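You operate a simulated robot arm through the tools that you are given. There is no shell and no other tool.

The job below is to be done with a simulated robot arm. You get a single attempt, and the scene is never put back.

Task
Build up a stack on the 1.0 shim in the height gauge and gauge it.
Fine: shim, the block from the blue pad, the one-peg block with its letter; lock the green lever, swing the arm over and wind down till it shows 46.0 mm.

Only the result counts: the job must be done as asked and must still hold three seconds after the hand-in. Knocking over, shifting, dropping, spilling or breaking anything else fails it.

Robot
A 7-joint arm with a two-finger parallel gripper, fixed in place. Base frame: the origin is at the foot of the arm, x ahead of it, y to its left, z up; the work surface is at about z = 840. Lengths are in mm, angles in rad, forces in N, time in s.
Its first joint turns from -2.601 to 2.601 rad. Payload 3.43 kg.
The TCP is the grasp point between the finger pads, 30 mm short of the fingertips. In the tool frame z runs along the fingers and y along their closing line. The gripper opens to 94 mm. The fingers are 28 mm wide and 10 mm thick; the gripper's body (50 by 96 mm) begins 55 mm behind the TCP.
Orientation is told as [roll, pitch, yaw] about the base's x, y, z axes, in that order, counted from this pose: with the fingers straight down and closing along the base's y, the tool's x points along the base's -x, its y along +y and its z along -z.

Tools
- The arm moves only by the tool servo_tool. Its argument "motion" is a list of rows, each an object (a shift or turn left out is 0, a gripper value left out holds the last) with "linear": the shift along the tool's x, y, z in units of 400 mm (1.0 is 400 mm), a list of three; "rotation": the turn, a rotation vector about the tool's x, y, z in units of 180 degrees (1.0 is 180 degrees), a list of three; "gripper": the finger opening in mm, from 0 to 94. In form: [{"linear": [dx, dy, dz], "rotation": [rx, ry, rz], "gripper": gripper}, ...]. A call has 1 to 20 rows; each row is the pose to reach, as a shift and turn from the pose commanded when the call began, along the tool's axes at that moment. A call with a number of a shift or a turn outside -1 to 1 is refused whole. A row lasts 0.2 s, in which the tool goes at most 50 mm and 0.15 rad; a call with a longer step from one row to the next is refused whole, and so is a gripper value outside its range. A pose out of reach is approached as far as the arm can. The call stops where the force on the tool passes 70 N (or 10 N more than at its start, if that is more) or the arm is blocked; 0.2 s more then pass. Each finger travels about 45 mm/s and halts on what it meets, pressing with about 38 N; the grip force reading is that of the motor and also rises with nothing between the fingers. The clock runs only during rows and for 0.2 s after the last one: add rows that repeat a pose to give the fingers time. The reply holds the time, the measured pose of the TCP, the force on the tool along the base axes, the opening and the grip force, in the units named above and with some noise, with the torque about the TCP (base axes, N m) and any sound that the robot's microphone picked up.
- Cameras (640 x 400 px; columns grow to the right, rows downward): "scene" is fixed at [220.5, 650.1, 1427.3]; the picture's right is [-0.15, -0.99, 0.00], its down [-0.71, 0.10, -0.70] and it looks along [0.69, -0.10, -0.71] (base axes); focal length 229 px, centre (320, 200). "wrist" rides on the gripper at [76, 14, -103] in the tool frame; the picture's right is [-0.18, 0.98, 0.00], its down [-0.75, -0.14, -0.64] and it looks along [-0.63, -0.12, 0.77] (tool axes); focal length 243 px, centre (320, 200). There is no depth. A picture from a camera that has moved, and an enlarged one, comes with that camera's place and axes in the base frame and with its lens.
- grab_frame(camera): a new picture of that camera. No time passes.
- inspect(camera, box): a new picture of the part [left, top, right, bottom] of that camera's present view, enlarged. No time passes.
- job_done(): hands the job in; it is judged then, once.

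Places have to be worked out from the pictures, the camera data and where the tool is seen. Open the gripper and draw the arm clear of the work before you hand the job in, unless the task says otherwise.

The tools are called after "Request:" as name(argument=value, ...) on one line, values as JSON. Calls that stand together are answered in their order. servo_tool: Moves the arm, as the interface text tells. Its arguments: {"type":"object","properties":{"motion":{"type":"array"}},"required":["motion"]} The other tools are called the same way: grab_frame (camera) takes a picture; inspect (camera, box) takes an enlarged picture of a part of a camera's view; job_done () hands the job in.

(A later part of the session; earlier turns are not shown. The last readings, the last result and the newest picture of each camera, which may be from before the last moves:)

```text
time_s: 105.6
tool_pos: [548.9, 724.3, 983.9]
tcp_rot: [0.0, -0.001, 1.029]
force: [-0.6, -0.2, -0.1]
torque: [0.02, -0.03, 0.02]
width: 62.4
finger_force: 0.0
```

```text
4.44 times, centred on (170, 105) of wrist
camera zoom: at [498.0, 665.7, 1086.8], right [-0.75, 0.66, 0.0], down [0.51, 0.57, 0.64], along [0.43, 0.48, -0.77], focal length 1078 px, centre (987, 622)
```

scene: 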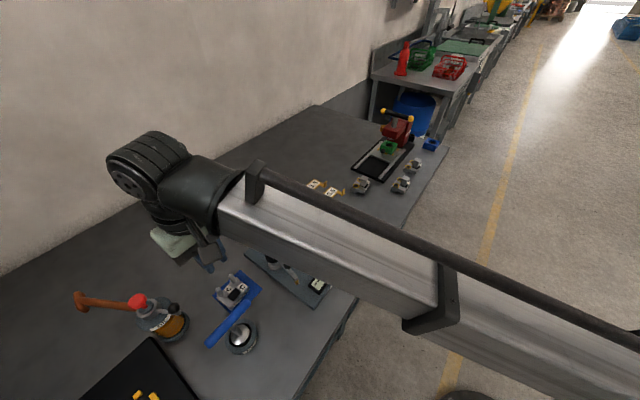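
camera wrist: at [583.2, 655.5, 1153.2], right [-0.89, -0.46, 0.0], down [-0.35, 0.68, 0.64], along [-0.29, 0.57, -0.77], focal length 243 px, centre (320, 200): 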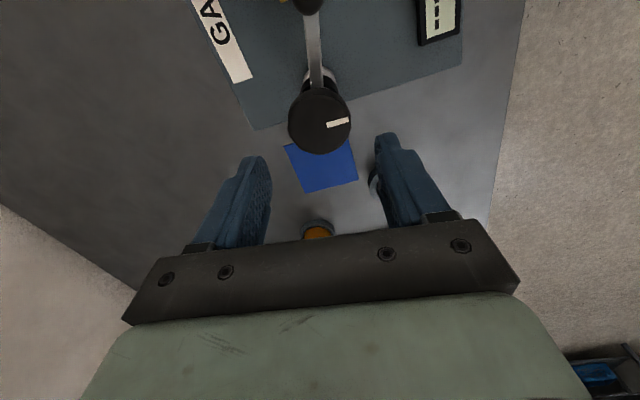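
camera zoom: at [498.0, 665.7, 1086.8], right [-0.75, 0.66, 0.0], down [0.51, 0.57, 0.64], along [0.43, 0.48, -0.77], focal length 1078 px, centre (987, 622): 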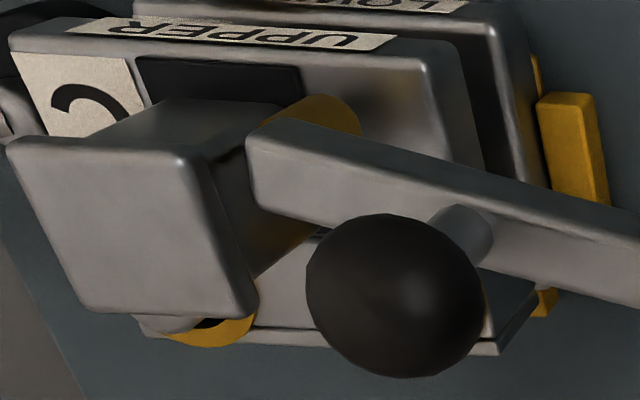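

The gold tip hangs just a few millimetres above UPPER's flat surface, and clockwise seems to lower it. I'll re-centre by about 1 mm, regrip, and turn in small steps while watching the tip and readout.

Request:
servo_tool(motion=[{"linear": [0.0017, 0.0019, 0]}, {"linear": [0.0017, 0.0019, 0], "gripper": 40}, {"linear": [0.0017, 0.0019, 0], "gripper": 40}, {"linear": [0.0017, 0.0019, 0], "gripper": 40}])

Request:
servo_tool(motion=[{"rotation": [0, 0, 0.032]}, {"rotation": [0, 0, 0.064]}, {"rotation": [0, 0, 0.0955]}, {"rotation": [0, 0, 0.127]}])

Request:
inspect(camera="scene", box=[295, 222, 320, 242])

Request:
inspect(camera="scene", box=[230, 200, 370, 305])

```text
time_s: 106.6
tool_pos: [547.2, 724.2, 984.8]
tcp_rot: [0.001, 0.0, 1.03]
force: [-2.0, 0.5, -1.7]
torque: [0.07, 0.05, -0.03]
width: 49.5
finger_force: 45.1
```

```text
time_s: 107.6
tool_pos: [547.0, 724.7, 984.1]
tcp_rot: [0.002, -0.001, 0.628]
force: [-6.0, 4.5, -1.8]
torque: [0.15, -0.26, 0.02]
width: 49.1
finger_force: 44.7
```

```text
16.00 times, centred on (308, 232) of scene
camera zoom: at [220.5, 650.1, 1427.3], right [-0.15, -0.99, 0.0], down [-0.71, 0.1, -0.7], along [0.69, -0.1, -0.71], focal length 3666 px, centre (520, -312)
```

zoom: 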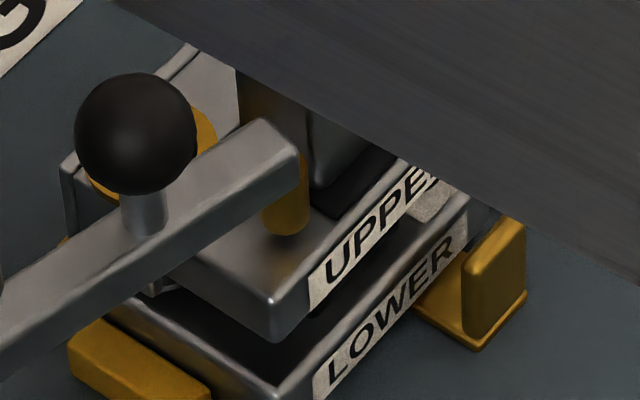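

```text
3.81 times, centred on (300, 252) of scene
camera zoom: at [220.5, 650.1, 1427.3], right [-0.15, -0.99, 0.0], down [-0.71, 0.1, -0.7], along [0.69, -0.1, -0.71], focal length 873 px, centre (396, 0)
```

zoom: 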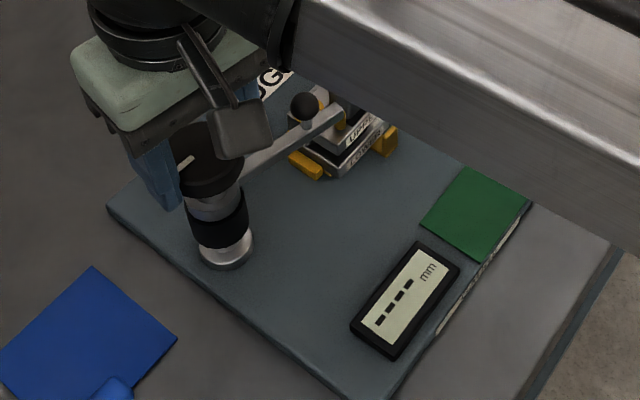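

The arm came down about 2.7 mm for 0.4 rad, so clockwise is down at roughly 6.6 mm per radian, and the tip is nearly on the surface. I'll go in 0.1 rad steps and check the readout each time.

Request:
servo_tool(motion=[{"rotation": [0, 0, 0.016]}, {"rotation": [0, 0, 0.032]}])

Request:
inspect(camera="scene", box=[295, 222, 320, 242])

Request:
inspect(camera="scene", box=[310, 255, 370, 300])

```text
time_s: 108.2
tool_pos: [548.0, 722.9, 983.7]
tcp_rot: [0.002, 0.001, 0.529]
force: [-8.7, 6.4, -2.7]
torque: [0.35, 0.0, -0.01]
width: 49.2
finger_force: 44.9
```

```text
16.00 times, centred on (308, 232) of scene
camera zoom: at [220.5, 650.1, 1427.3], right [-0.15, -0.99, 0.0], down [-0.71, 0.1, -0.7], along [0.69, -0.1, -0.71], focal length 3666 px, centre (520, -312)
```

zoom: 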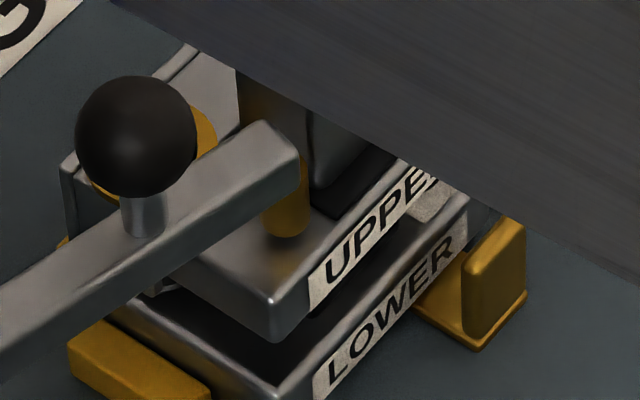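

```text
8.89 times, centred on (340, 278) of scene
camera zoom: at [220.5, 650.1, 1427.3], right [-0.15, -0.99, 0.0], down [-0.71, 0.1, -0.7], along [0.69, -0.1, -0.71], focal length 2037 px, centre (142, -489)
```

zoom: 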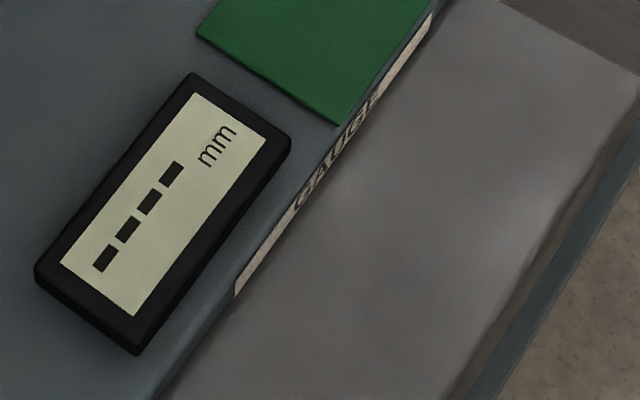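

Request:
servo_tool(motion=[{"linear": [0.0005, 0.002, 0], "rotation": [0, 0, 0.016]}, {"linear": [0.0005, 0.002, 0], "rotation": [0, 0, 0.032]}])

Request:
inspect(camera="scene", box=[295, 222, 320, 242])

Request:
inspect(camera="scene", box=[310, 255, 370, 300])

```text
time_s: 108.8
tool_pos: [546.7, 723.9, 983.3]
tcp_rot: [0.0, 0.001, 0.428]
force: [-6.7, 2.3, -3.1]
torque: [0.42, 0.49, -0.02]
width: 49.5
finger_force: 44.6
```

```text
16.00 times, centred on (308, 232) of scene
camera zoom: at [220.5, 650.1, 1427.3], right [-0.15, -0.99, 0.0], down [-0.71, 0.1, -0.7], along [0.69, -0.1, -0.71], focal length 3666 px, centre (520, -312)
```

zoom: 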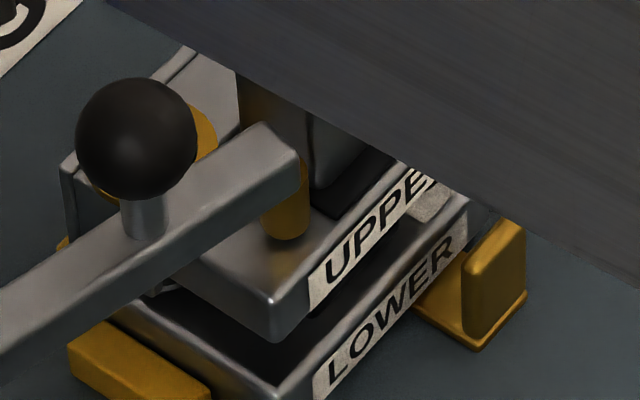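

```text
8.89 times, centred on (340, 278) of scene
camera zoom: at [220.5, 650.1, 1427.3], right [-0.15, -0.99, 0.0], down [-0.71, 0.1, -0.7], along [0.69, -0.1, -0.71], focal length 2037 px, centre (142, -489)
```

zoom: 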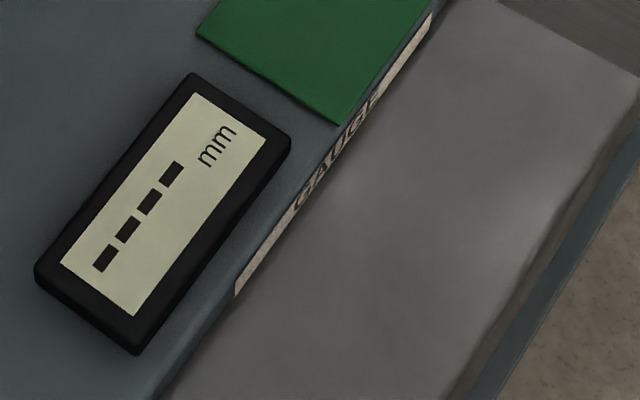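

Still descending smoothly, about 0.6 mm per 0.1 rad, with dashes on the display. Continuing.

Request:
servo_tool(motion=[{"linear": [0.001, 0.0008, 0], "rotation": [0, 0, 0.016]}, {"linear": [0.001, 0.0008, 0], "rotation": [0, 0, 0.032]}])

Request:
inspect(camera="scene", box=[295, 222, 320, 242])

Request:
inspect(camera="scene", box=[310, 255, 370, 300])

```text
time_s: 109.4
tool_pos: [546.2, 724.4, 985.0]
tcp_rot: [0.001, -0.001, 0.326]
force: [-1.8, 2.8, -2.4]
torque: [-0.37, 0.79, 0.02]
width: 49.4
finger_force: 45.2
```

```text
16.00 times, centred on (308, 232) of scene
camera zoom: at [220.5, 650.1, 1427.3], right [-0.15, -0.99, 0.0], down [-0.71, 0.1, -0.7], along [0.69, -0.1, -0.71], focal length 3666 px, centre (520, -312)
```

zoom: 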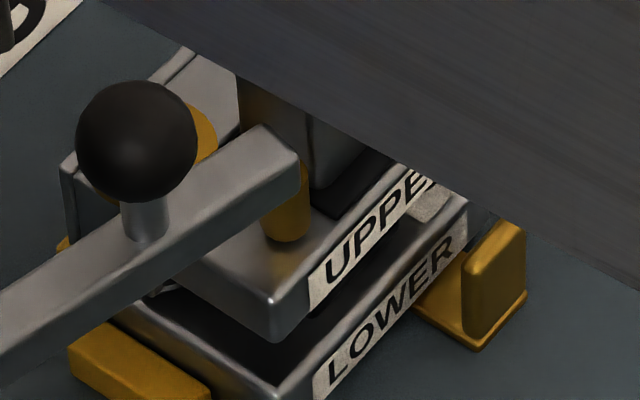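

```text
8.89 times, centred on (340, 278) of scene
camera zoom: at [220.5, 650.1, 1427.3], right [-0.15, -0.99, 0.0], down [-0.71, 0.1, -0.7], along [0.69, -0.1, -0.71], focal length 2037 px, centre (142, -489)
```

zoom: 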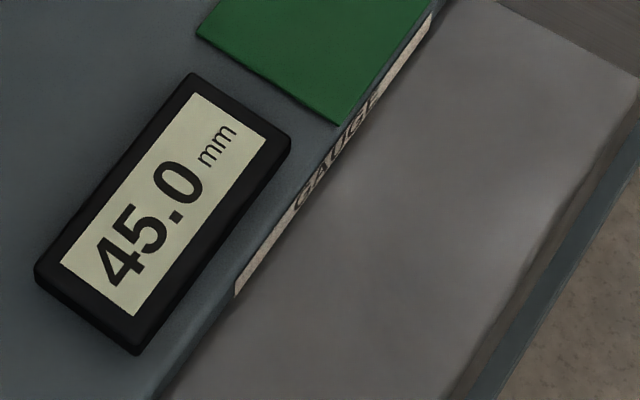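

The display came alive and reads 45.0 mm. I need 46.0, so first I'll check how it behaves by winding back slightly, 0.05 rad counter-clockwise.

Request:
servo_tool(motion=[{"rotation": [0, 0, -0.016]}, {"rotation": [0, 0, -0.016]}])

Request:
inspect(camera="scene", box=[310, 255, 370, 300])

Request:
inspect(camera="scene", box=[295, 222, 320, 242])

```text
time_s: 110.0
tool_pos: [548.2, 724.8, 983.5]
tcp_rot: [0.001, -0.001, 0.379]
force: [-0.8, 2.0, -3.0]
torque: [-0.18, 0.13, 0.0]
width: 49.1
finger_force: 44.8
```

```text
8.89 times, centred on (340, 278) of scene
camera zoom: at [220.5, 650.1, 1427.3], right [-0.15, -0.99, 0.0], down [-0.71, 0.1, -0.7], along [0.69, -0.1, -0.71], focal length 2037 px, centre (142, -489)
```

zoom: 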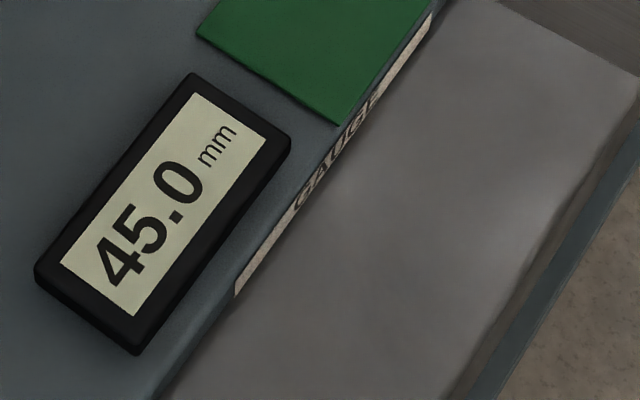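

```text
16.00 times, centred on (308, 232) of scene
camera zoom: at [220.5, 650.1, 1427.3], right [-0.15, -0.99, 0.0], down [-0.71, 0.1, -0.7], along [0.69, -0.1, -0.71], focal length 3666 px, centre (520, -312)
```

zoom: 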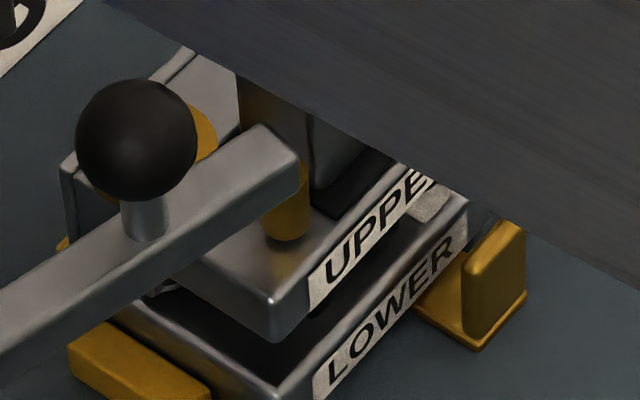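

The reading holds at 45.0 after a small back-off. I'll wind back further to see when it drops out, then approach again in much finer steps.

Request:
servo_tool(motion=[{"rotation": [0, 0, -0.016]}, {"rotation": [0, 0, -0.032]}, {"rotation": [0, 0, -0.032]}])

Request:
inspect(camera="scene", box=[310, 255, 370, 300])

Request:
inspect(camera="scene", box=[295, 222, 320, 242])

```text
time_s: 110.8
tool_pos: [547.2, 724.5, 983.9]
tcp_rot: [0.001, -0.001, 0.48]
force: [4.2, 3.9, 3.9]
torque: [-0.18, 0.13, 0.01]
width: 49.0
finger_force: 45.1
```

```text
8.89 times, centred on (340, 278) of scene
camera zoom: at [220.5, 650.1, 1427.3], right [-0.15, -0.99, 0.0], down [-0.71, 0.1, -0.7], along [0.69, -0.1, -0.71], focal length 2037 px, centre (142, -489)
```

zoom: 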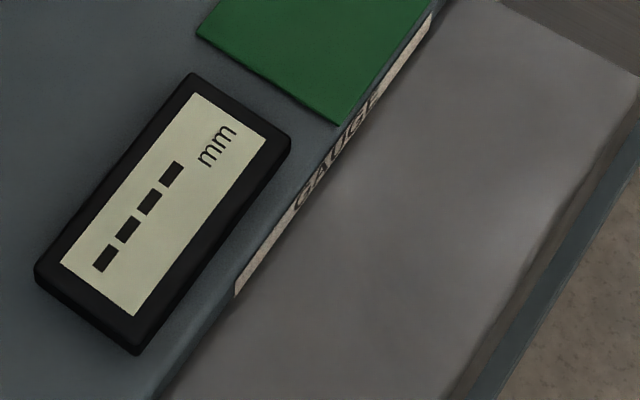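

```text
16.00 times, centred on (308, 232) of scene
camera zoom: at [220.5, 650.1, 1427.3], right [-0.15, -0.99, 0.0], down [-0.71, 0.1, -0.7], along [0.69, -0.1, -0.71], focal length 3666 px, centre (520, -312)
```

zoom: 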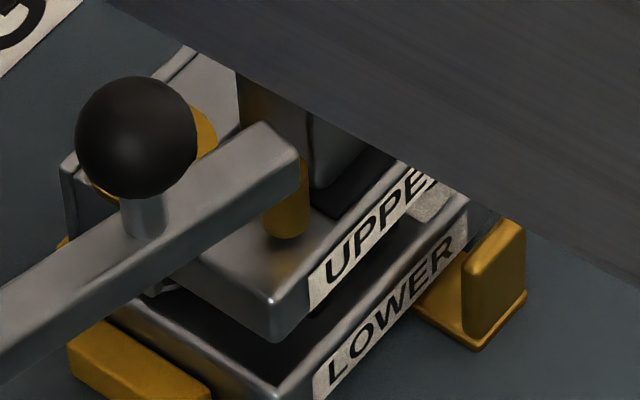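

With the tip lifted it drops back to dashes, so the readout shows a value only on contact. I'll approach again in 0.03 rad steps, roughly 0.2 mm each.

Request:
servo_tool(motion=[{"rotation": [0, 0, 0.0127]}, {"rotation": [0, 0, 0.0255]}, {"rotation": [0, 0, 0.0255]}])

Request:
inspect(camera="scene", box=[310, 255, 370, 300])

Request:
servo_tool(motion=[{"rotation": [0, 0, 0.0095]}, {"rotation": [0, 0, 0.0095]}])

Request:
inspect(camera="scene", box=[310, 255, 370, 300])

```text
time_s: 111.6
tool_pos: [548.0, 724.3, 983.9]
tcp_rot: [0.002, 0.0, 0.399]
force: [7.2, 4.4, 9.5]
torque: [0.08, -0.29, -0.03]
width: 49.2
finger_force: 44.7
```

```text
8.89 times, centred on (340, 278) of scene
camera zoom: at [220.5, 650.1, 1427.3], right [-0.15, -0.99, 0.0], down [-0.71, 0.1, -0.7], along [0.69, -0.1, -0.71], focal length 2037 px, centre (142, -489)
```

zoom: 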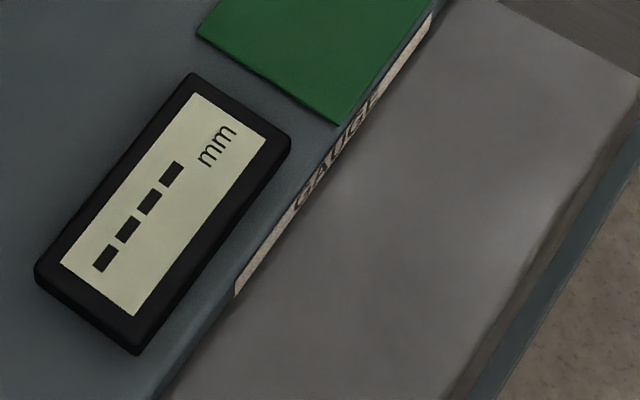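

```text
time_s: 112.2
tool_pos: [546.9, 724.4, 984.8]
tcp_rot: [0.002, -0.004, 0.368]
force: [9.4, 2.6, 9.6]
torque: [0.25, -0.49, -0.03]
width: 49.2
finger_force: 44.8
```

```text
8.89 times, centred on (340, 278) of scene
camera zoom: at [220.5, 650.1, 1427.3], right [-0.15, -0.99, 0.0], down [-0.71, 0.1, -0.7], along [0.69, -0.1, -0.71], focal length 2037 px, centre (142, -489)
```

zoom: 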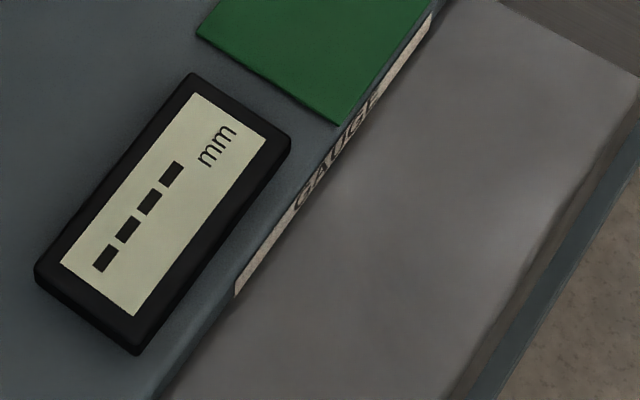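

Request:
servo_tool(motion=[{"rotation": [0, 0, 0.008]}, {"rotation": [0, 0, 0.008]}])

Request:
inspect(camera="scene", box=[310, 255, 370, 300])

Request:
inspect(camera="scene", box=[295, 222, 320, 242])

```text
time_s: 112.8
tool_pos: [545.6, 725.1, 984.1]
tcp_rot: [0.0, 0.001, 0.344]
force: [9.5, 5.3, 12.7]
torque: [0.03, -0.7, -0.02]
width: 49.0
finger_force: 45.0
```

```text
8.89 times, centred on (340, 278) of scene
camera zoom: at [220.5, 650.1, 1427.3], right [-0.15, -0.99, 0.0], down [-0.71, 0.1, -0.7], along [0.69, -0.1, -0.71], focal length 2037 px, centre (142, -489)
```

zoom: 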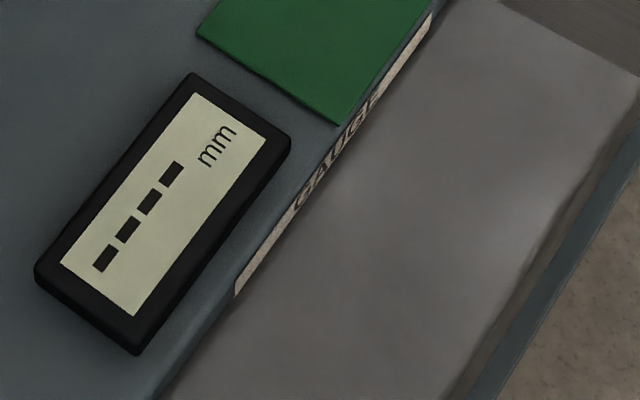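

```text
16.00 times, centred on (308, 232) of scene
camera zoom: at [220.5, 650.1, 1427.3], right [-0.15, -0.99, 0.0], down [-0.71, 0.1, -0.7], along [0.69, -0.1, -0.71], focal length 3666 px, centre (520, -312)
```

zoom: 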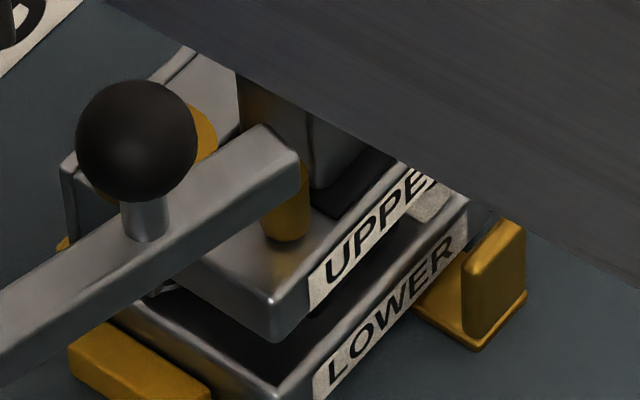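

Request:
servo_tool(motion=[{"rotation": [0, 0, 0.0064]}, {"rotation": [0, 0, 0.0064]}])

Request:
inspect(camera="scene", box=[310, 255, 370, 300])

Request:
inspect(camera="scene", box=[295, 222, 320, 242])

```text
time_s: 113.4
tool_pos: [547.0, 724.7, 984.5]
tcp_rot: [0.002, 0.001, 0.325]
force: [10.1, 5.9, 14.0]
torque: [0.19, -0.38, -0.02]
width: 49.1
finger_force: 44.8
```

```text
8.89 times, centred on (340, 278) of scene
camera zoom: at [220.5, 650.1, 1427.3], right [-0.15, -0.99, 0.0], down [-0.71, 0.1, -0.7], along [0.69, -0.1, -0.71], focal length 2037 px, centre (142, -489)
```

zoom: 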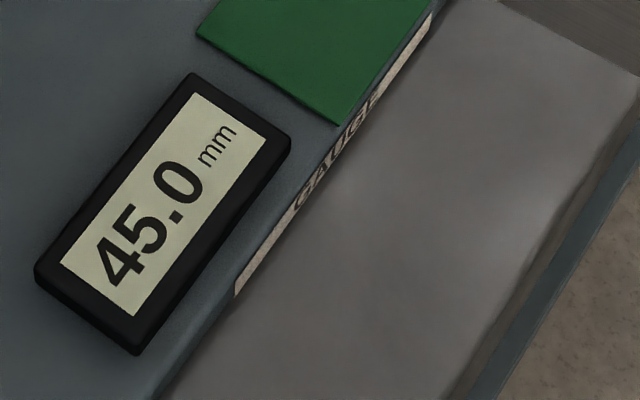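

```text
16.00 times, centred on (308, 232) of scene
camera zoom: at [220.5, 650.1, 1427.3], right [-0.15, -0.99, 0.0], down [-0.71, 0.1, -0.7], along [0.69, -0.1, -0.71], focal length 3666 px, centre (520, -312)
```

zoom: 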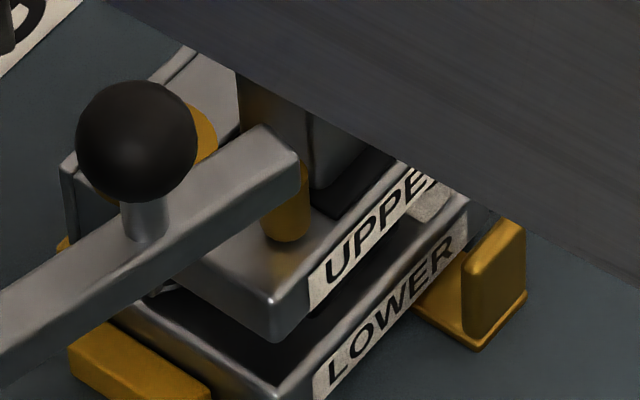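

On fine approach it again reads 45.0 right at contact, exactly 1.0 mm short of 46.0. Something in the stack sits 1 mm low, so I'll look closely at the shim under LOWER before doing anything else.

Request:
inspect(camera="scene", box=[292, 228, 332, 253])

Request:
inspect(camera="wrist", box=[0, 0, 260, 200])

Request:
grab_frame(camera="wrist")

```text
16.00 times, centred on (312, 240) of scene
camera zoom: at [220.5, 650.1, 1427.3], right [-0.15, -0.99, 0.0], down [-0.71, 0.1, -0.7], along [0.69, -0.1, -0.71], focal length 3666 px, centre (448, -448)
```

zoom: 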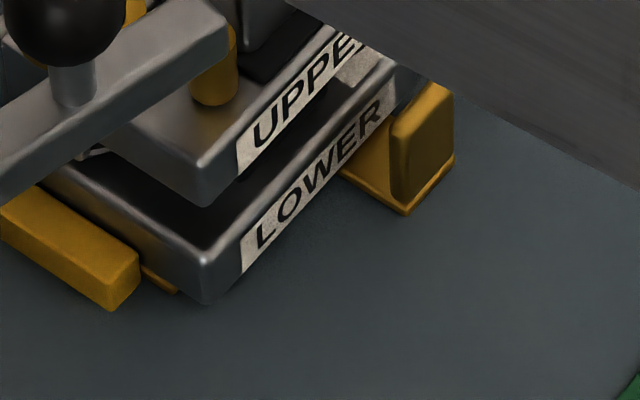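

```text
2.00 times, centred on (130, 100) of wrist
camera zoom: at [470.9, 713.2, 1086.7], right [-0.14, 0.99, 0.0], down [0.76, 0.1, 0.64], along [0.64, 0.09, -0.77], focal length 485 px, centre (700, 400)
```

zoom: 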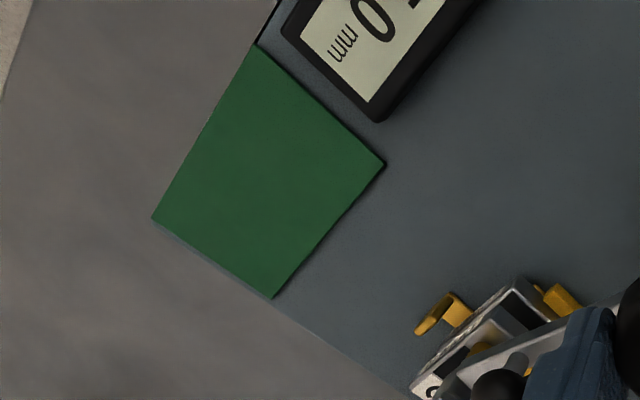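

```text
taken
camera wrist: at [470.9, 713.2, 1086.7], right [-0.14, 0.99, 0.0], down [0.76, 0.1, 0.64], along [0.64, 0.09, -0.77], focal length 243 px, centre (320, 200)
```

wrist: 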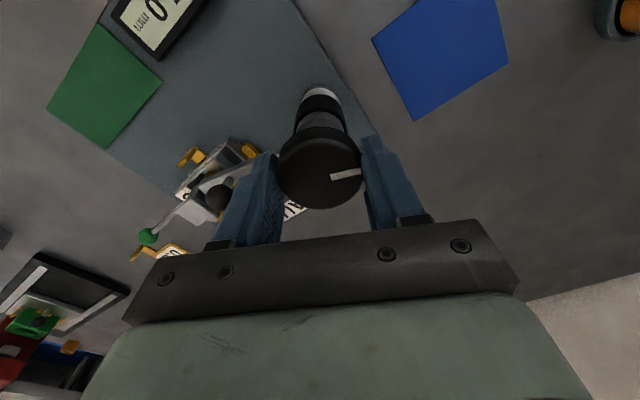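

Request:
inspect(camera="scene", box=[326, 232, 342, 242])

Request:
inspect(camera="scene", box=[298, 240, 314, 250])

Request:
inspect(camera="scene", box=[312, 232, 328, 242])

```text
16.00 times, centred on (334, 237) of scene
camera zoom: at [220.5, 650.1, 1427.3], right [-0.15, -0.99, 0.0], down [-0.71, 0.1, -0.7], along [0.69, -0.1, -0.71], focal length 3666 px, centre (96, -392)
```

zoom: 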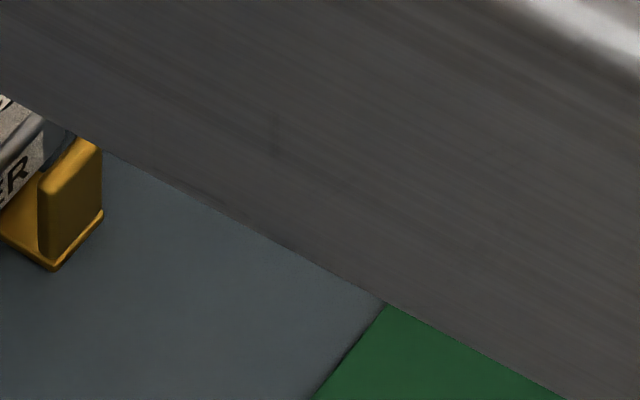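

```text
16.00 times, centred on (306, 245) of scene
camera zoom: at [220.5, 650.1, 1427.3], right [-0.15, -0.99, 0.0], down [-0.71, 0.1, -0.7], along [0.69, -0.1, -0.71], focal length 3666 px, centre (544, -520)
```

zoom: 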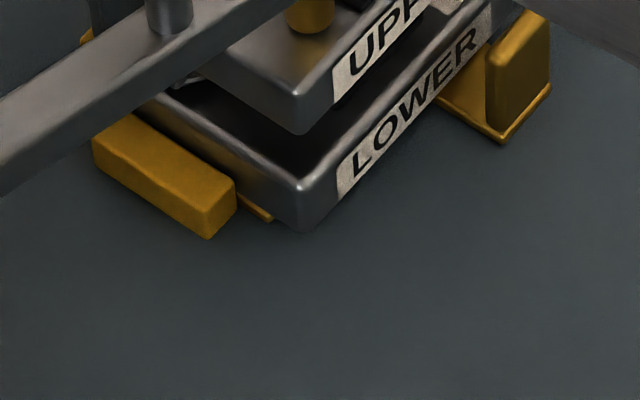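

```text
16.00 times, centred on (320, 237) of scene
camera zoom: at [220.5, 650.1, 1427.3], right [-0.15, -0.99, 0.0], down [-0.71, 0.1, -0.7], along [0.69, -0.1, -0.71], focal length 3666 px, centre (320, -392)
```

zoom: 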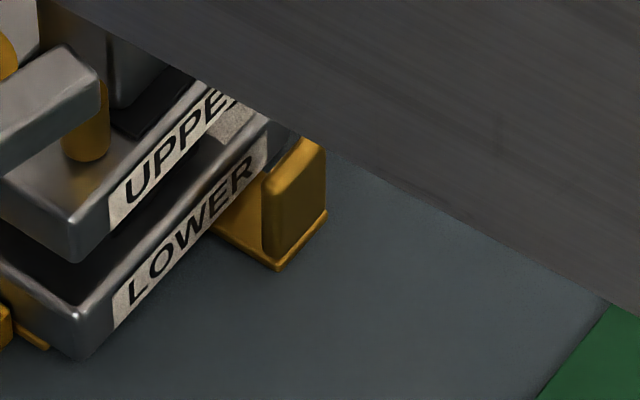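

The shim is clearly under LOWER, so I want to understand the reading before touching the stack. I'll wind back in small steps and see whether the value changes before dropping out.

Request:
servo_tool(motion=[{"rotation": [0, 0, -0.0095]}, {"rotation": [0, 0, -0.0095]}])

Request:
inspect(camera="scene", box=[310, 255, 370, 300])

Request:
servo_tool(motion=[{"rotation": [0, 0, -0.0127]}, {"rotation": [0, 0, -0.0127]}])

Request:
inspect(camera="scene", box=[310, 255, 370, 300])

```text
time_s: 114.0
tool_pos: [547.3, 725.2, 983.9]
tcp_rot: [0.002, 0.001, 0.355]
force: [10.5, 7.0, 14.5]
torque: [0.18, -0.02, 0.0]
width: 49.1
finger_force: 45.4
```

```text
8.89 times, centred on (340, 278) of scene
camera zoom: at [220.5, 650.1, 1427.3], right [-0.15, -0.99, 0.0], down [-0.71, 0.1, -0.7], along [0.69, -0.1, -0.71], focal length 2037 px, centre (142, -489)
```

zoom: 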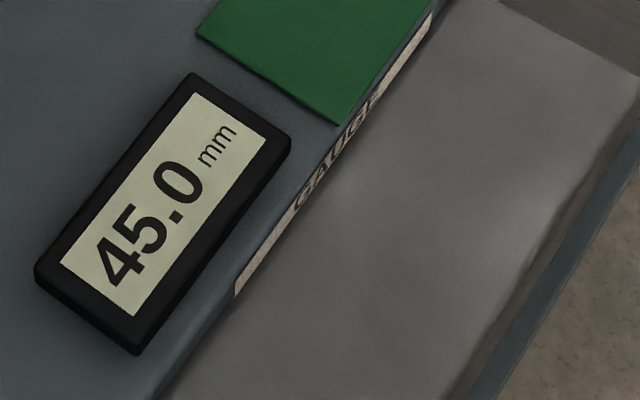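

```text
time_s: 114.6
tool_pos: [546.6, 724.3, 983.9]
tcp_rot: [0.001, -0.001, 0.393]
force: [10.3, 7.4, 16.0]
torque: [0.23, -0.22, -0.01]
width: 49.2
finger_force: 44.7
```

```text
8.89 times, centred on (340, 278) of scene
camera zoom: at [220.5, 650.1, 1427.3], right [-0.15, -0.99, 0.0], down [-0.71, 0.1, -0.7], along [0.69, -0.1, -0.71], focal length 2037 px, centre (142, -489)
```

zoom: 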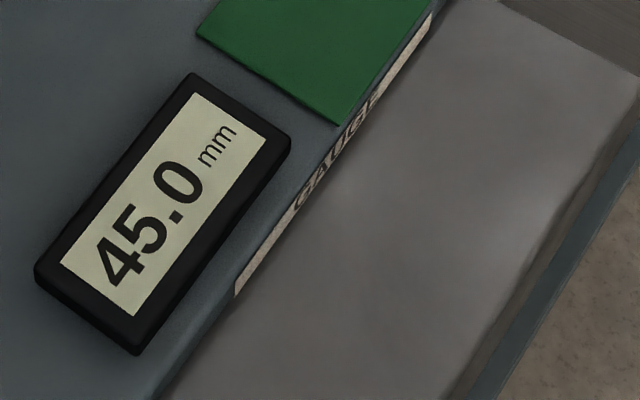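

The value stays fixed at 45.0, so that is the height it measures. I'll release the knob, rise, and look closely at the stack and the lever disc from above to find the missing millimetre.

Request:
servo_tool(motion=[{"gripper": 62}, {"gripper": 66}, {"linear": [0, 0, -0.03], "gripper": 66}, {"linear": [0, 0, -0.12], "gripper": 66}, {"linear": [0, 0, -0.2], "gripper": 66}])

Request:
grab_frame(camera="wrist")

Request:
inspect(camera="wrist", box=[140, 80, 340, 240])

Request:
inspect(camera="scene", box=[295, 205, 335, 245])

```text
time_s: 115.8
tool_pos: [547.0, 724.0, 1064.6]
tcp_rot: [0.0, -0.001, 0.395]
force: [-0.7, 0.2, -0.2]
torque: [-0.01, 0.0, -0.02]
width: 65.9
finger_force: 0.1
```

```text
taken
camera wrist: at [471.5, 707.8, 1166.9], right [-0.21, 0.98, 0.0], down [0.75, 0.16, 0.64], along [0.63, 0.13, -0.77], focal length 243 px, centre (320, 200)
```

wrist: 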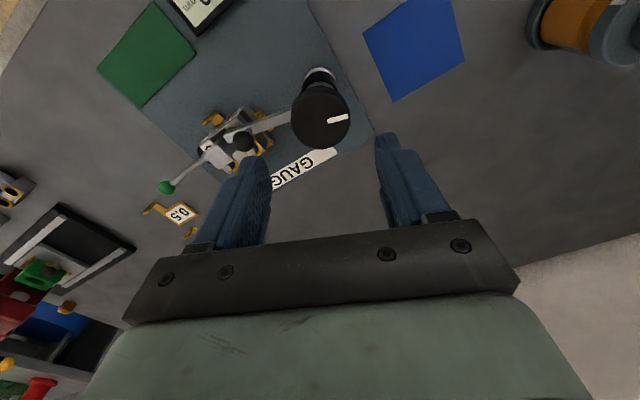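

```text
2.50 times, centred on (240, 160) of wrist
camera zoom: at [471.5, 707.8, 1166.9], right [-0.21, 0.98, 0.0], down [0.75, 0.16, 0.64], along [0.63, 0.13, -0.77], focal length 606 px, centre (520, 300)
```

zoom: 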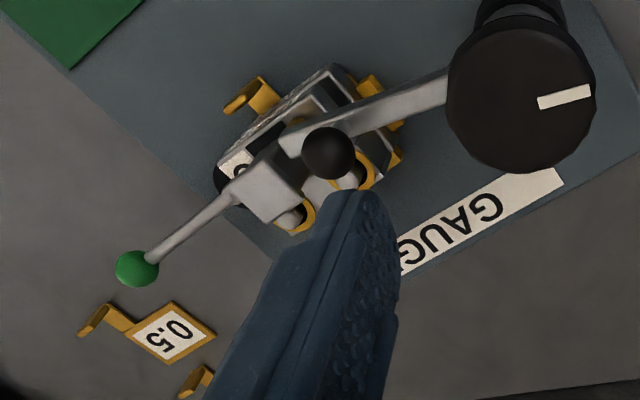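

```text
10.00 times, centred on (315, 225) of scene
camera zoom: at [220.5, 650.1, 1427.3], right [-0.15, -0.99, 0.0], down [-0.71, 0.1, -0.7], along [0.69, -0.1, -0.71], focal length 2291 px, centre (370, -50)
```

zoom: 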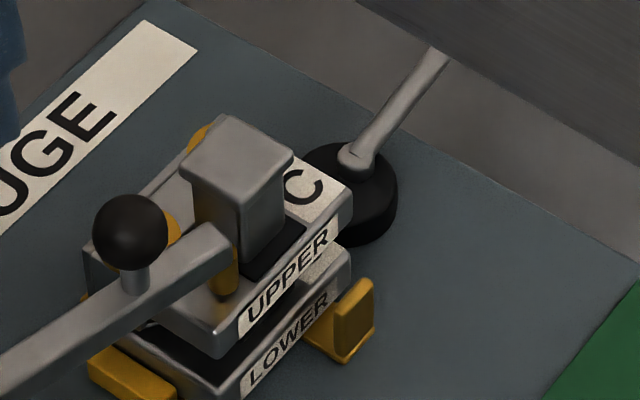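

I need a low front view of the stack. I'll move in front of the gauge, then tilt the tool so the wrist camera looks almost horizontally at the blocks.

Request:
servo_tool(motion=[{"linear": [0.04, -0.08, 0], "rotation": [0, 0, -0.03], "gripper": 20}, {"linear": [0.08, -0.16, 0], "rotation": [0, 0, -0.06]}, {"linear": [0.12, -0.25, 0.0], "rotation": [0, 0, -0.09]}, {"linear": [0.16, -0.33, 0.06], "rotation": [0, 0, -0.12]}, {"linear": [0.193, -0.404, 0.12], "rotation": [0, 0, -0.1512]}, {"linear": [0.193, -0.404, 0.1625], "rotation": [0, 0, -0.1512]}])

Request:
servo_tool(motion=[{"rotation": [0, -0.0417, 0]}, {"rotation": [0, -0.0833, 0]}, {"rotation": [0, -0.125, 0]}, {"rotation": [0, -0.1667, 0]}, {"rotation": [0, -0.2083, 0]}, {"rotation": [0, -0.25, 0]}])

Request:
grab_frame(camera="wrist")

```text
time_s: 117.2
tool_pos: [537.0, 544.8, 999.6]
tcp_rot: [0.001, 0.0, 0.871]
force: [-0.3, -0.7, -0.9]
torque: [-0.01, 0.0, 0.04]
width: 19.9
finger_force: 0.0
```

```text
time_s: 118.6
tool_pos: [537.4, 544.8, 999.4]
tcp_rot: [-0.001, -0.785, 0.869]
force: [-0.3, 0.4, -0.3]
torque: [0.01, 0.01, -0.03]
width: 19.8
finger_force: 0.1
```

```text
taken
camera wrist: at [445.5, 457.9, 1017.4], right [-0.67, 0.73, 0.13], down [0.16, -0.03, 0.99], along [0.73, 0.68, -0.09], focal length 243 px, centre (320, 200)
```

wrist: 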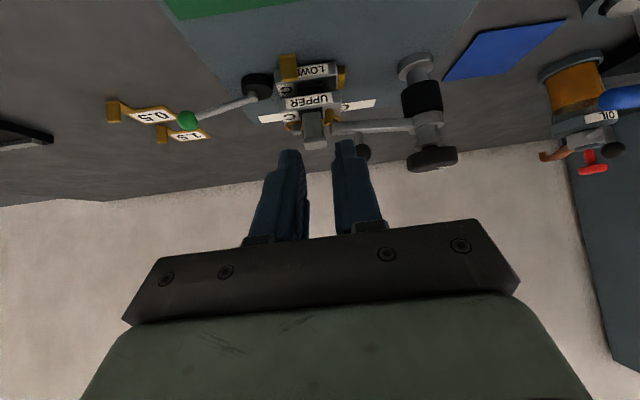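

Request:
servo_tool(motion=[{"linear": [0.06, 0, 0.06]}, {"linear": [0.12, 0, 0.12]}, {"linear": [0.165, 0, 0.165]}, {"linear": [0.165, 0, 0.165]}])

Request:
grab_frame(camera="wrist")

Request:
inspect(camera="wrist", box=[240, 80, 400, 180])

```text
time_s: 119.6
tool_pos: [538.4, 546.8, 904.6]
tcp_rot: [0.002, -0.785, 0.869]
force: [-0.6, -0.2, 0.3]
torque: [-0.01, 0.0, 0.02]
width: 20.1
finger_force: 0.0
```

```text
taken
camera wrist: at [445.2, 458.8, 923.7], right [-0.67, 0.73, 0.13], down [0.16, -0.03, 0.99], along [0.73, 0.68, -0.1], focal length 243 px, centre (320, 200)
```

wrist: 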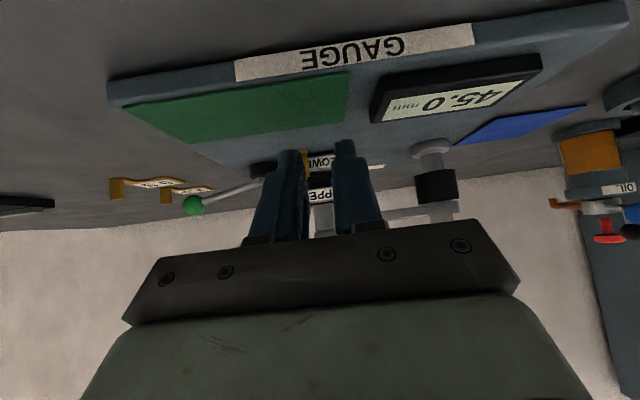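

```text
4.00 times, centred on (320, 130) of wrist
camera zoom: at [445.2, 458.8, 923.7], right [-0.67, 0.73, 0.13], down [0.16, -0.03, 0.99], along [0.73, 0.68, -0.1], focal length 970 px, centre (320, 480)
```

zoom: 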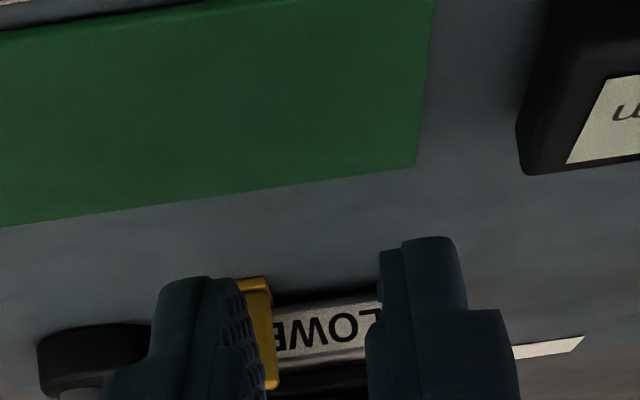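

The fingers block the view. I'll rise slightly and open them wide so the stack is visible between them.

Request:
servo_tool(motion=[{"linear": [-0.025, 0, -0.025]}, {"linear": [-0.025, 0, -0.025], "gripper": 84}, {"linear": [-0.025, 0, -0.025], "gripper": 84}, {"linear": [-0.025, 0, -0.025], "gripper": 84}, {"linear": [-0.025, 0, -0.025], "gripper": 84}])

Request:
inspect(camera="wrist", box=[260, 130, 380, 200])

Request:
inspect(camera="wrist", box=[290, 135, 360, 185])

```text
time_s: 120.8
tool_pos: [537.4, 546.8, 918.5]
tcp_rot: [0.002, -0.785, 0.867]
force: [-0.3, 0.1, 0.3]
torque: [0.0, -0.02, 0.02]
width: 84.0
finger_force: 0.0
```

```text
5.33 times, centred on (320, 165) of wrist
camera zoom: at [445.6, 458.7, 938.1], right [-0.67, 0.73, 0.13], down [0.16, -0.03, 0.99], along [0.73, 0.68, -0.1], focal length 1294 px, centre (320, 387)
```

zoom: 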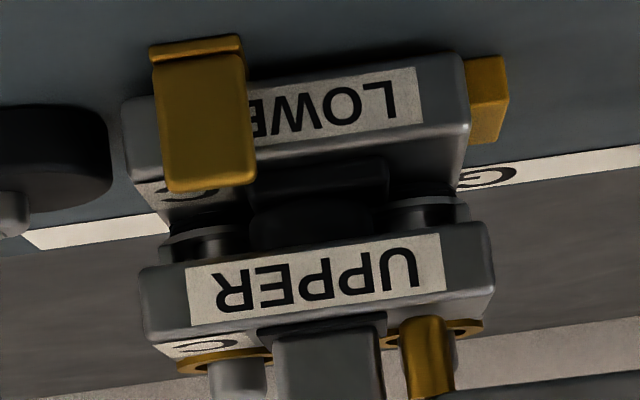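

```text
8.00 times, centred on (325, 160) of wrist
camera zoom: at [445.6, 458.7, 938.1], right [-0.67, 0.73, 0.13], down [0.16, -0.03, 0.99], along [0.73, 0.68, -0.1], focal length 1941 px, centre (280, 520)
```

zoom: 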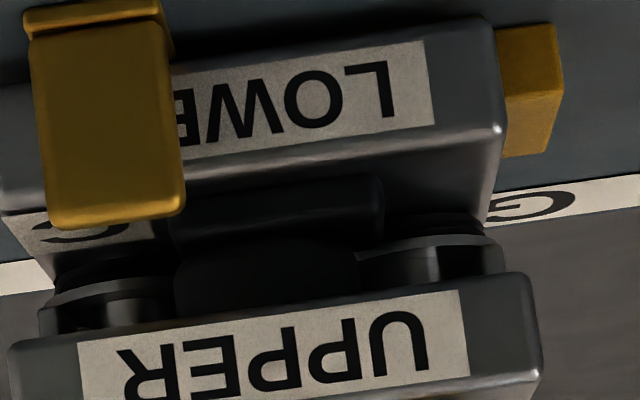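

Now I have a good front view. I'll zoom right into the joint between LOWER's flanges and UPPER's underside.

Request:
inspect(camera="wrist", box=[325, 155, 360, 180])

Request:
inspect(camera="wrist", box=[285, 160, 320, 185])

Request:
inspect(camera="wrist", box=[285, 132, 320, 157])

Request:
inspect(camera="wrist", box=[325, 132, 360, 157])

```text
16.00 times, centred on (342, 168) of wrist
camera zoom: at [445.6, 458.7, 938.1], right [-0.67, 0.73, 0.13], down [0.16, -0.03, 0.99], along [0.73, 0.68, -0.1], focal length 3882 px, centre (-40, 720)
```

zoom: 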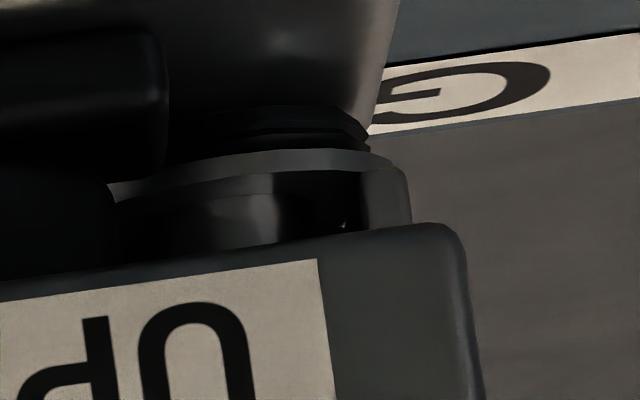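

```text
16.00 times, centred on (302, 172) of wrist
camera zoom: at [445.6, 458.7, 938.1], right [-0.67, 0.73, 0.13], down [0.16, -0.03, 0.99], along [0.73, 0.68, -0.1], focal length 3882 px, centre (600, 640)
```

zoom: 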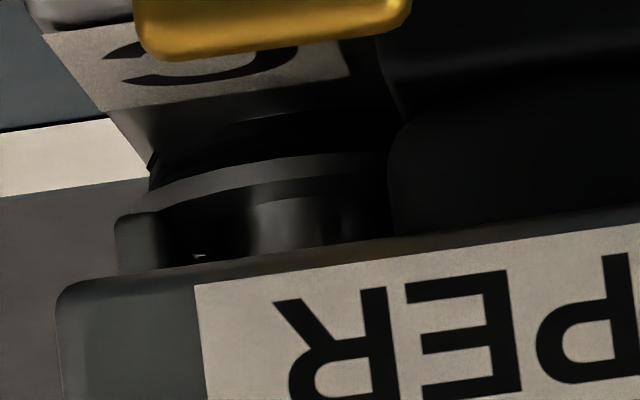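

```text
16.00 times, centred on (302, 144) of wrist
camera zoom: at [445.6, 458.7, 938.1], right [-0.67, 0.73, 0.13], down [0.16, -0.03, 0.99], along [0.73, 0.68, -0.1], focal length 3882 px, centre (600, 1088)
```

zoom: 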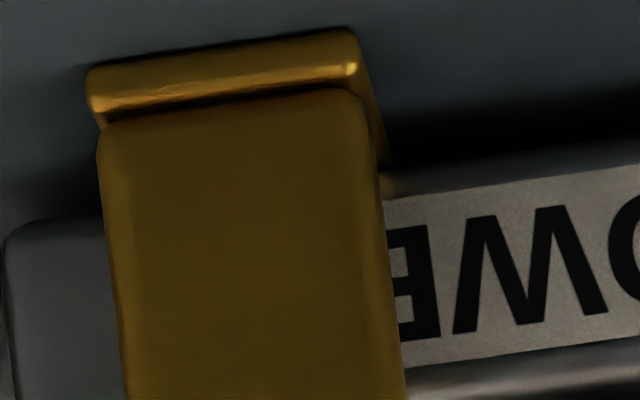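

```text
16.00 times, centred on (342, 144) of wrist
camera zoom: at [445.6, 458.7, 938.1], right [-0.67, 0.73, 0.13], down [0.16, -0.03, 0.99], along [0.73, 0.68, -0.1], focal length 3882 px, centre (-40, 1088)
```

zoom: 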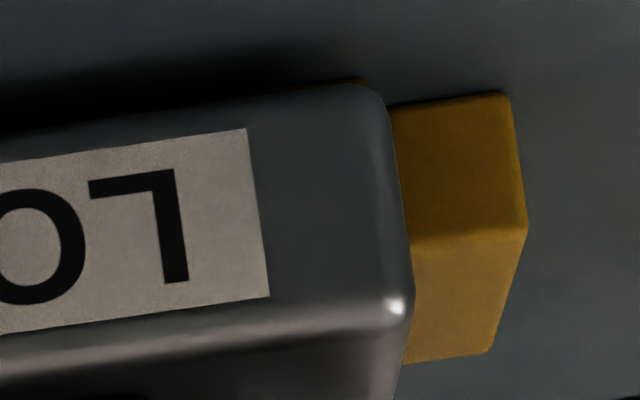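

Request:
inspect(camera="wrist", box=[325, 170, 360, 195])

Request:
inspect(camera="wrist", box=[290, 150, 350, 190])

Request:
inspect(camera="wrist", box=[330, 120, 430, 200])

```text
16.00 times, centred on (342, 182) of wrist
camera zoom: at [445.6, 458.7, 938.1], right [-0.67, 0.73, 0.13], down [0.16, -0.03, 0.99], along [0.73, 0.68, -0.1], focal length 3882 px, centre (-40, 480)
```

zoom: 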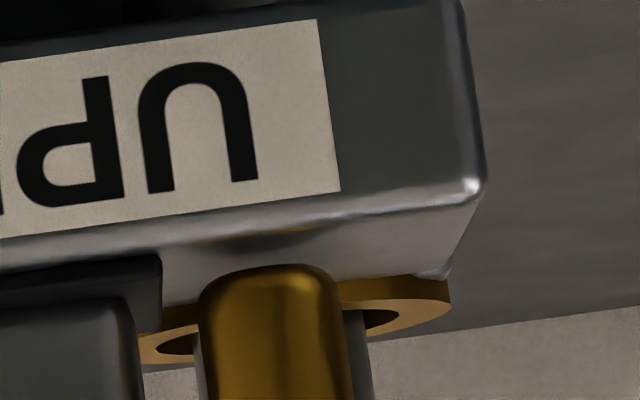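

```text
10.00 times, centred on (320, 170) of wrist
camera zoom: at [445.6, 458.7, 938.1], right [-0.67, 0.73, 0.13], down [0.16, -0.03, 0.99], along [0.73, 0.68, -0.1], focal length 2426 px, centre (320, 500)
```

zoom: 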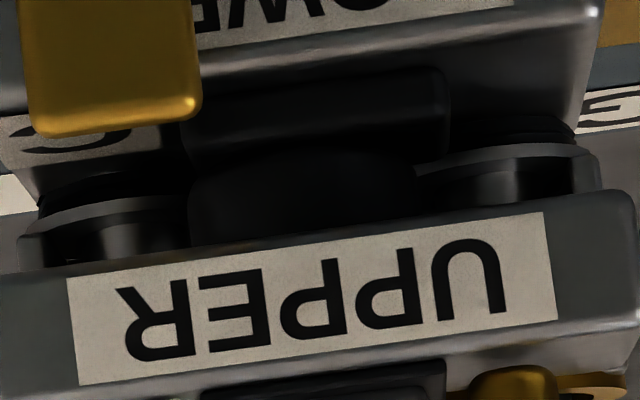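

```text
5.00 times, centred on (380, 160) of wrist
camera zoom: at [445.6, 458.7, 938.1], right [-0.67, 0.73, 0.13], down [0.16, -0.03, 0.99], along [0.73, 0.68, -0.1], focal length 1213 px, centre (20, 400)
```

zoom: 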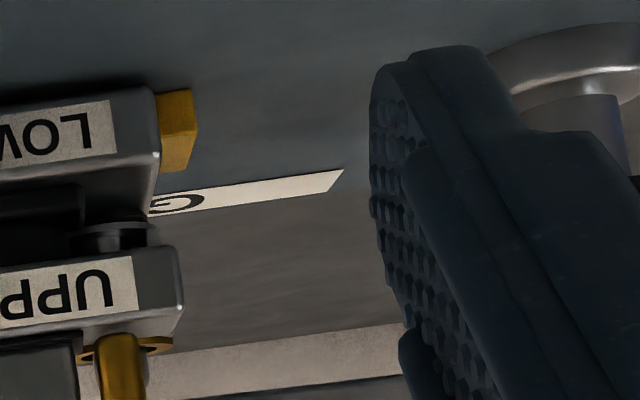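

Everything looks mated: shim under LOWER, foot on pad, flanges under UPPER. To check the gap at the base I'll get an even lower view, narrowing the fingers and shifting to stay clear of the display.

Request:
servo_tool(motion=[{"linear": [0, -0.02, 0], "gripper": 60}, {"linear": [0, -0.02, 0], "gripper": 60}, {"linear": [0, -0.02, 0], "rotation": [0, -0.0417, 0], "gripper": 60}, {"linear": [0, -0.02, 0], "rotation": [0, -0.0833, 0], "gripper": 60}])

Request:
servo_tool(motion=[{"linear": [0.03, 0, 0.0175]}, {"linear": [0.0606, 0, 0.035]}, {"linear": [0.0606, 0, 0.035]}])

Request:
grab_frame(camera="wrist")

```text
time_s: 121.8
tool_pos: [543.5, 540.2, 920.0]
tcp_rot: [0.003, -1.049, 0.867]
force: [0.1, 0.4, 0.5]
torque: [0.0, 0.0, -0.01]
width: 60.1
finger_force: 0.1
```

```text
time_s: 122.6
tool_pos: [543.4, 539.9, 891.9]
tcp_rot: [0.003, -1.046, 0.868]
force: [-0.1, -0.1, -0.1]
torque: [0.03, -0.02, -0.01]
width: 60.0
finger_force: 0.1
```

```text
taken
camera wrist: at [451.0, 452.3, 876.8], right [-0.69, 0.7, 0.16], down [-0.01, -0.23, 0.97], along [0.72, 0.67, 0.16], focal length 243 px, centre (320, 200)
```

wrist: 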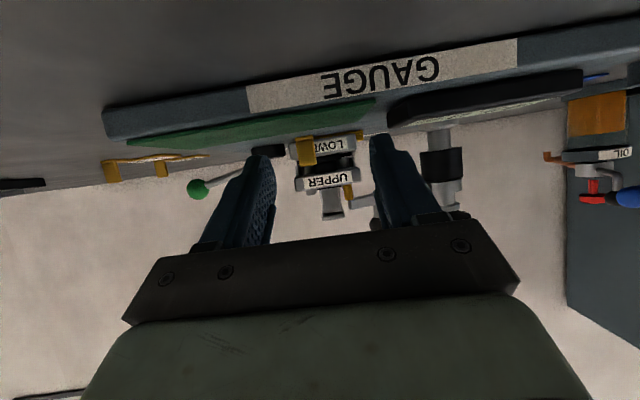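

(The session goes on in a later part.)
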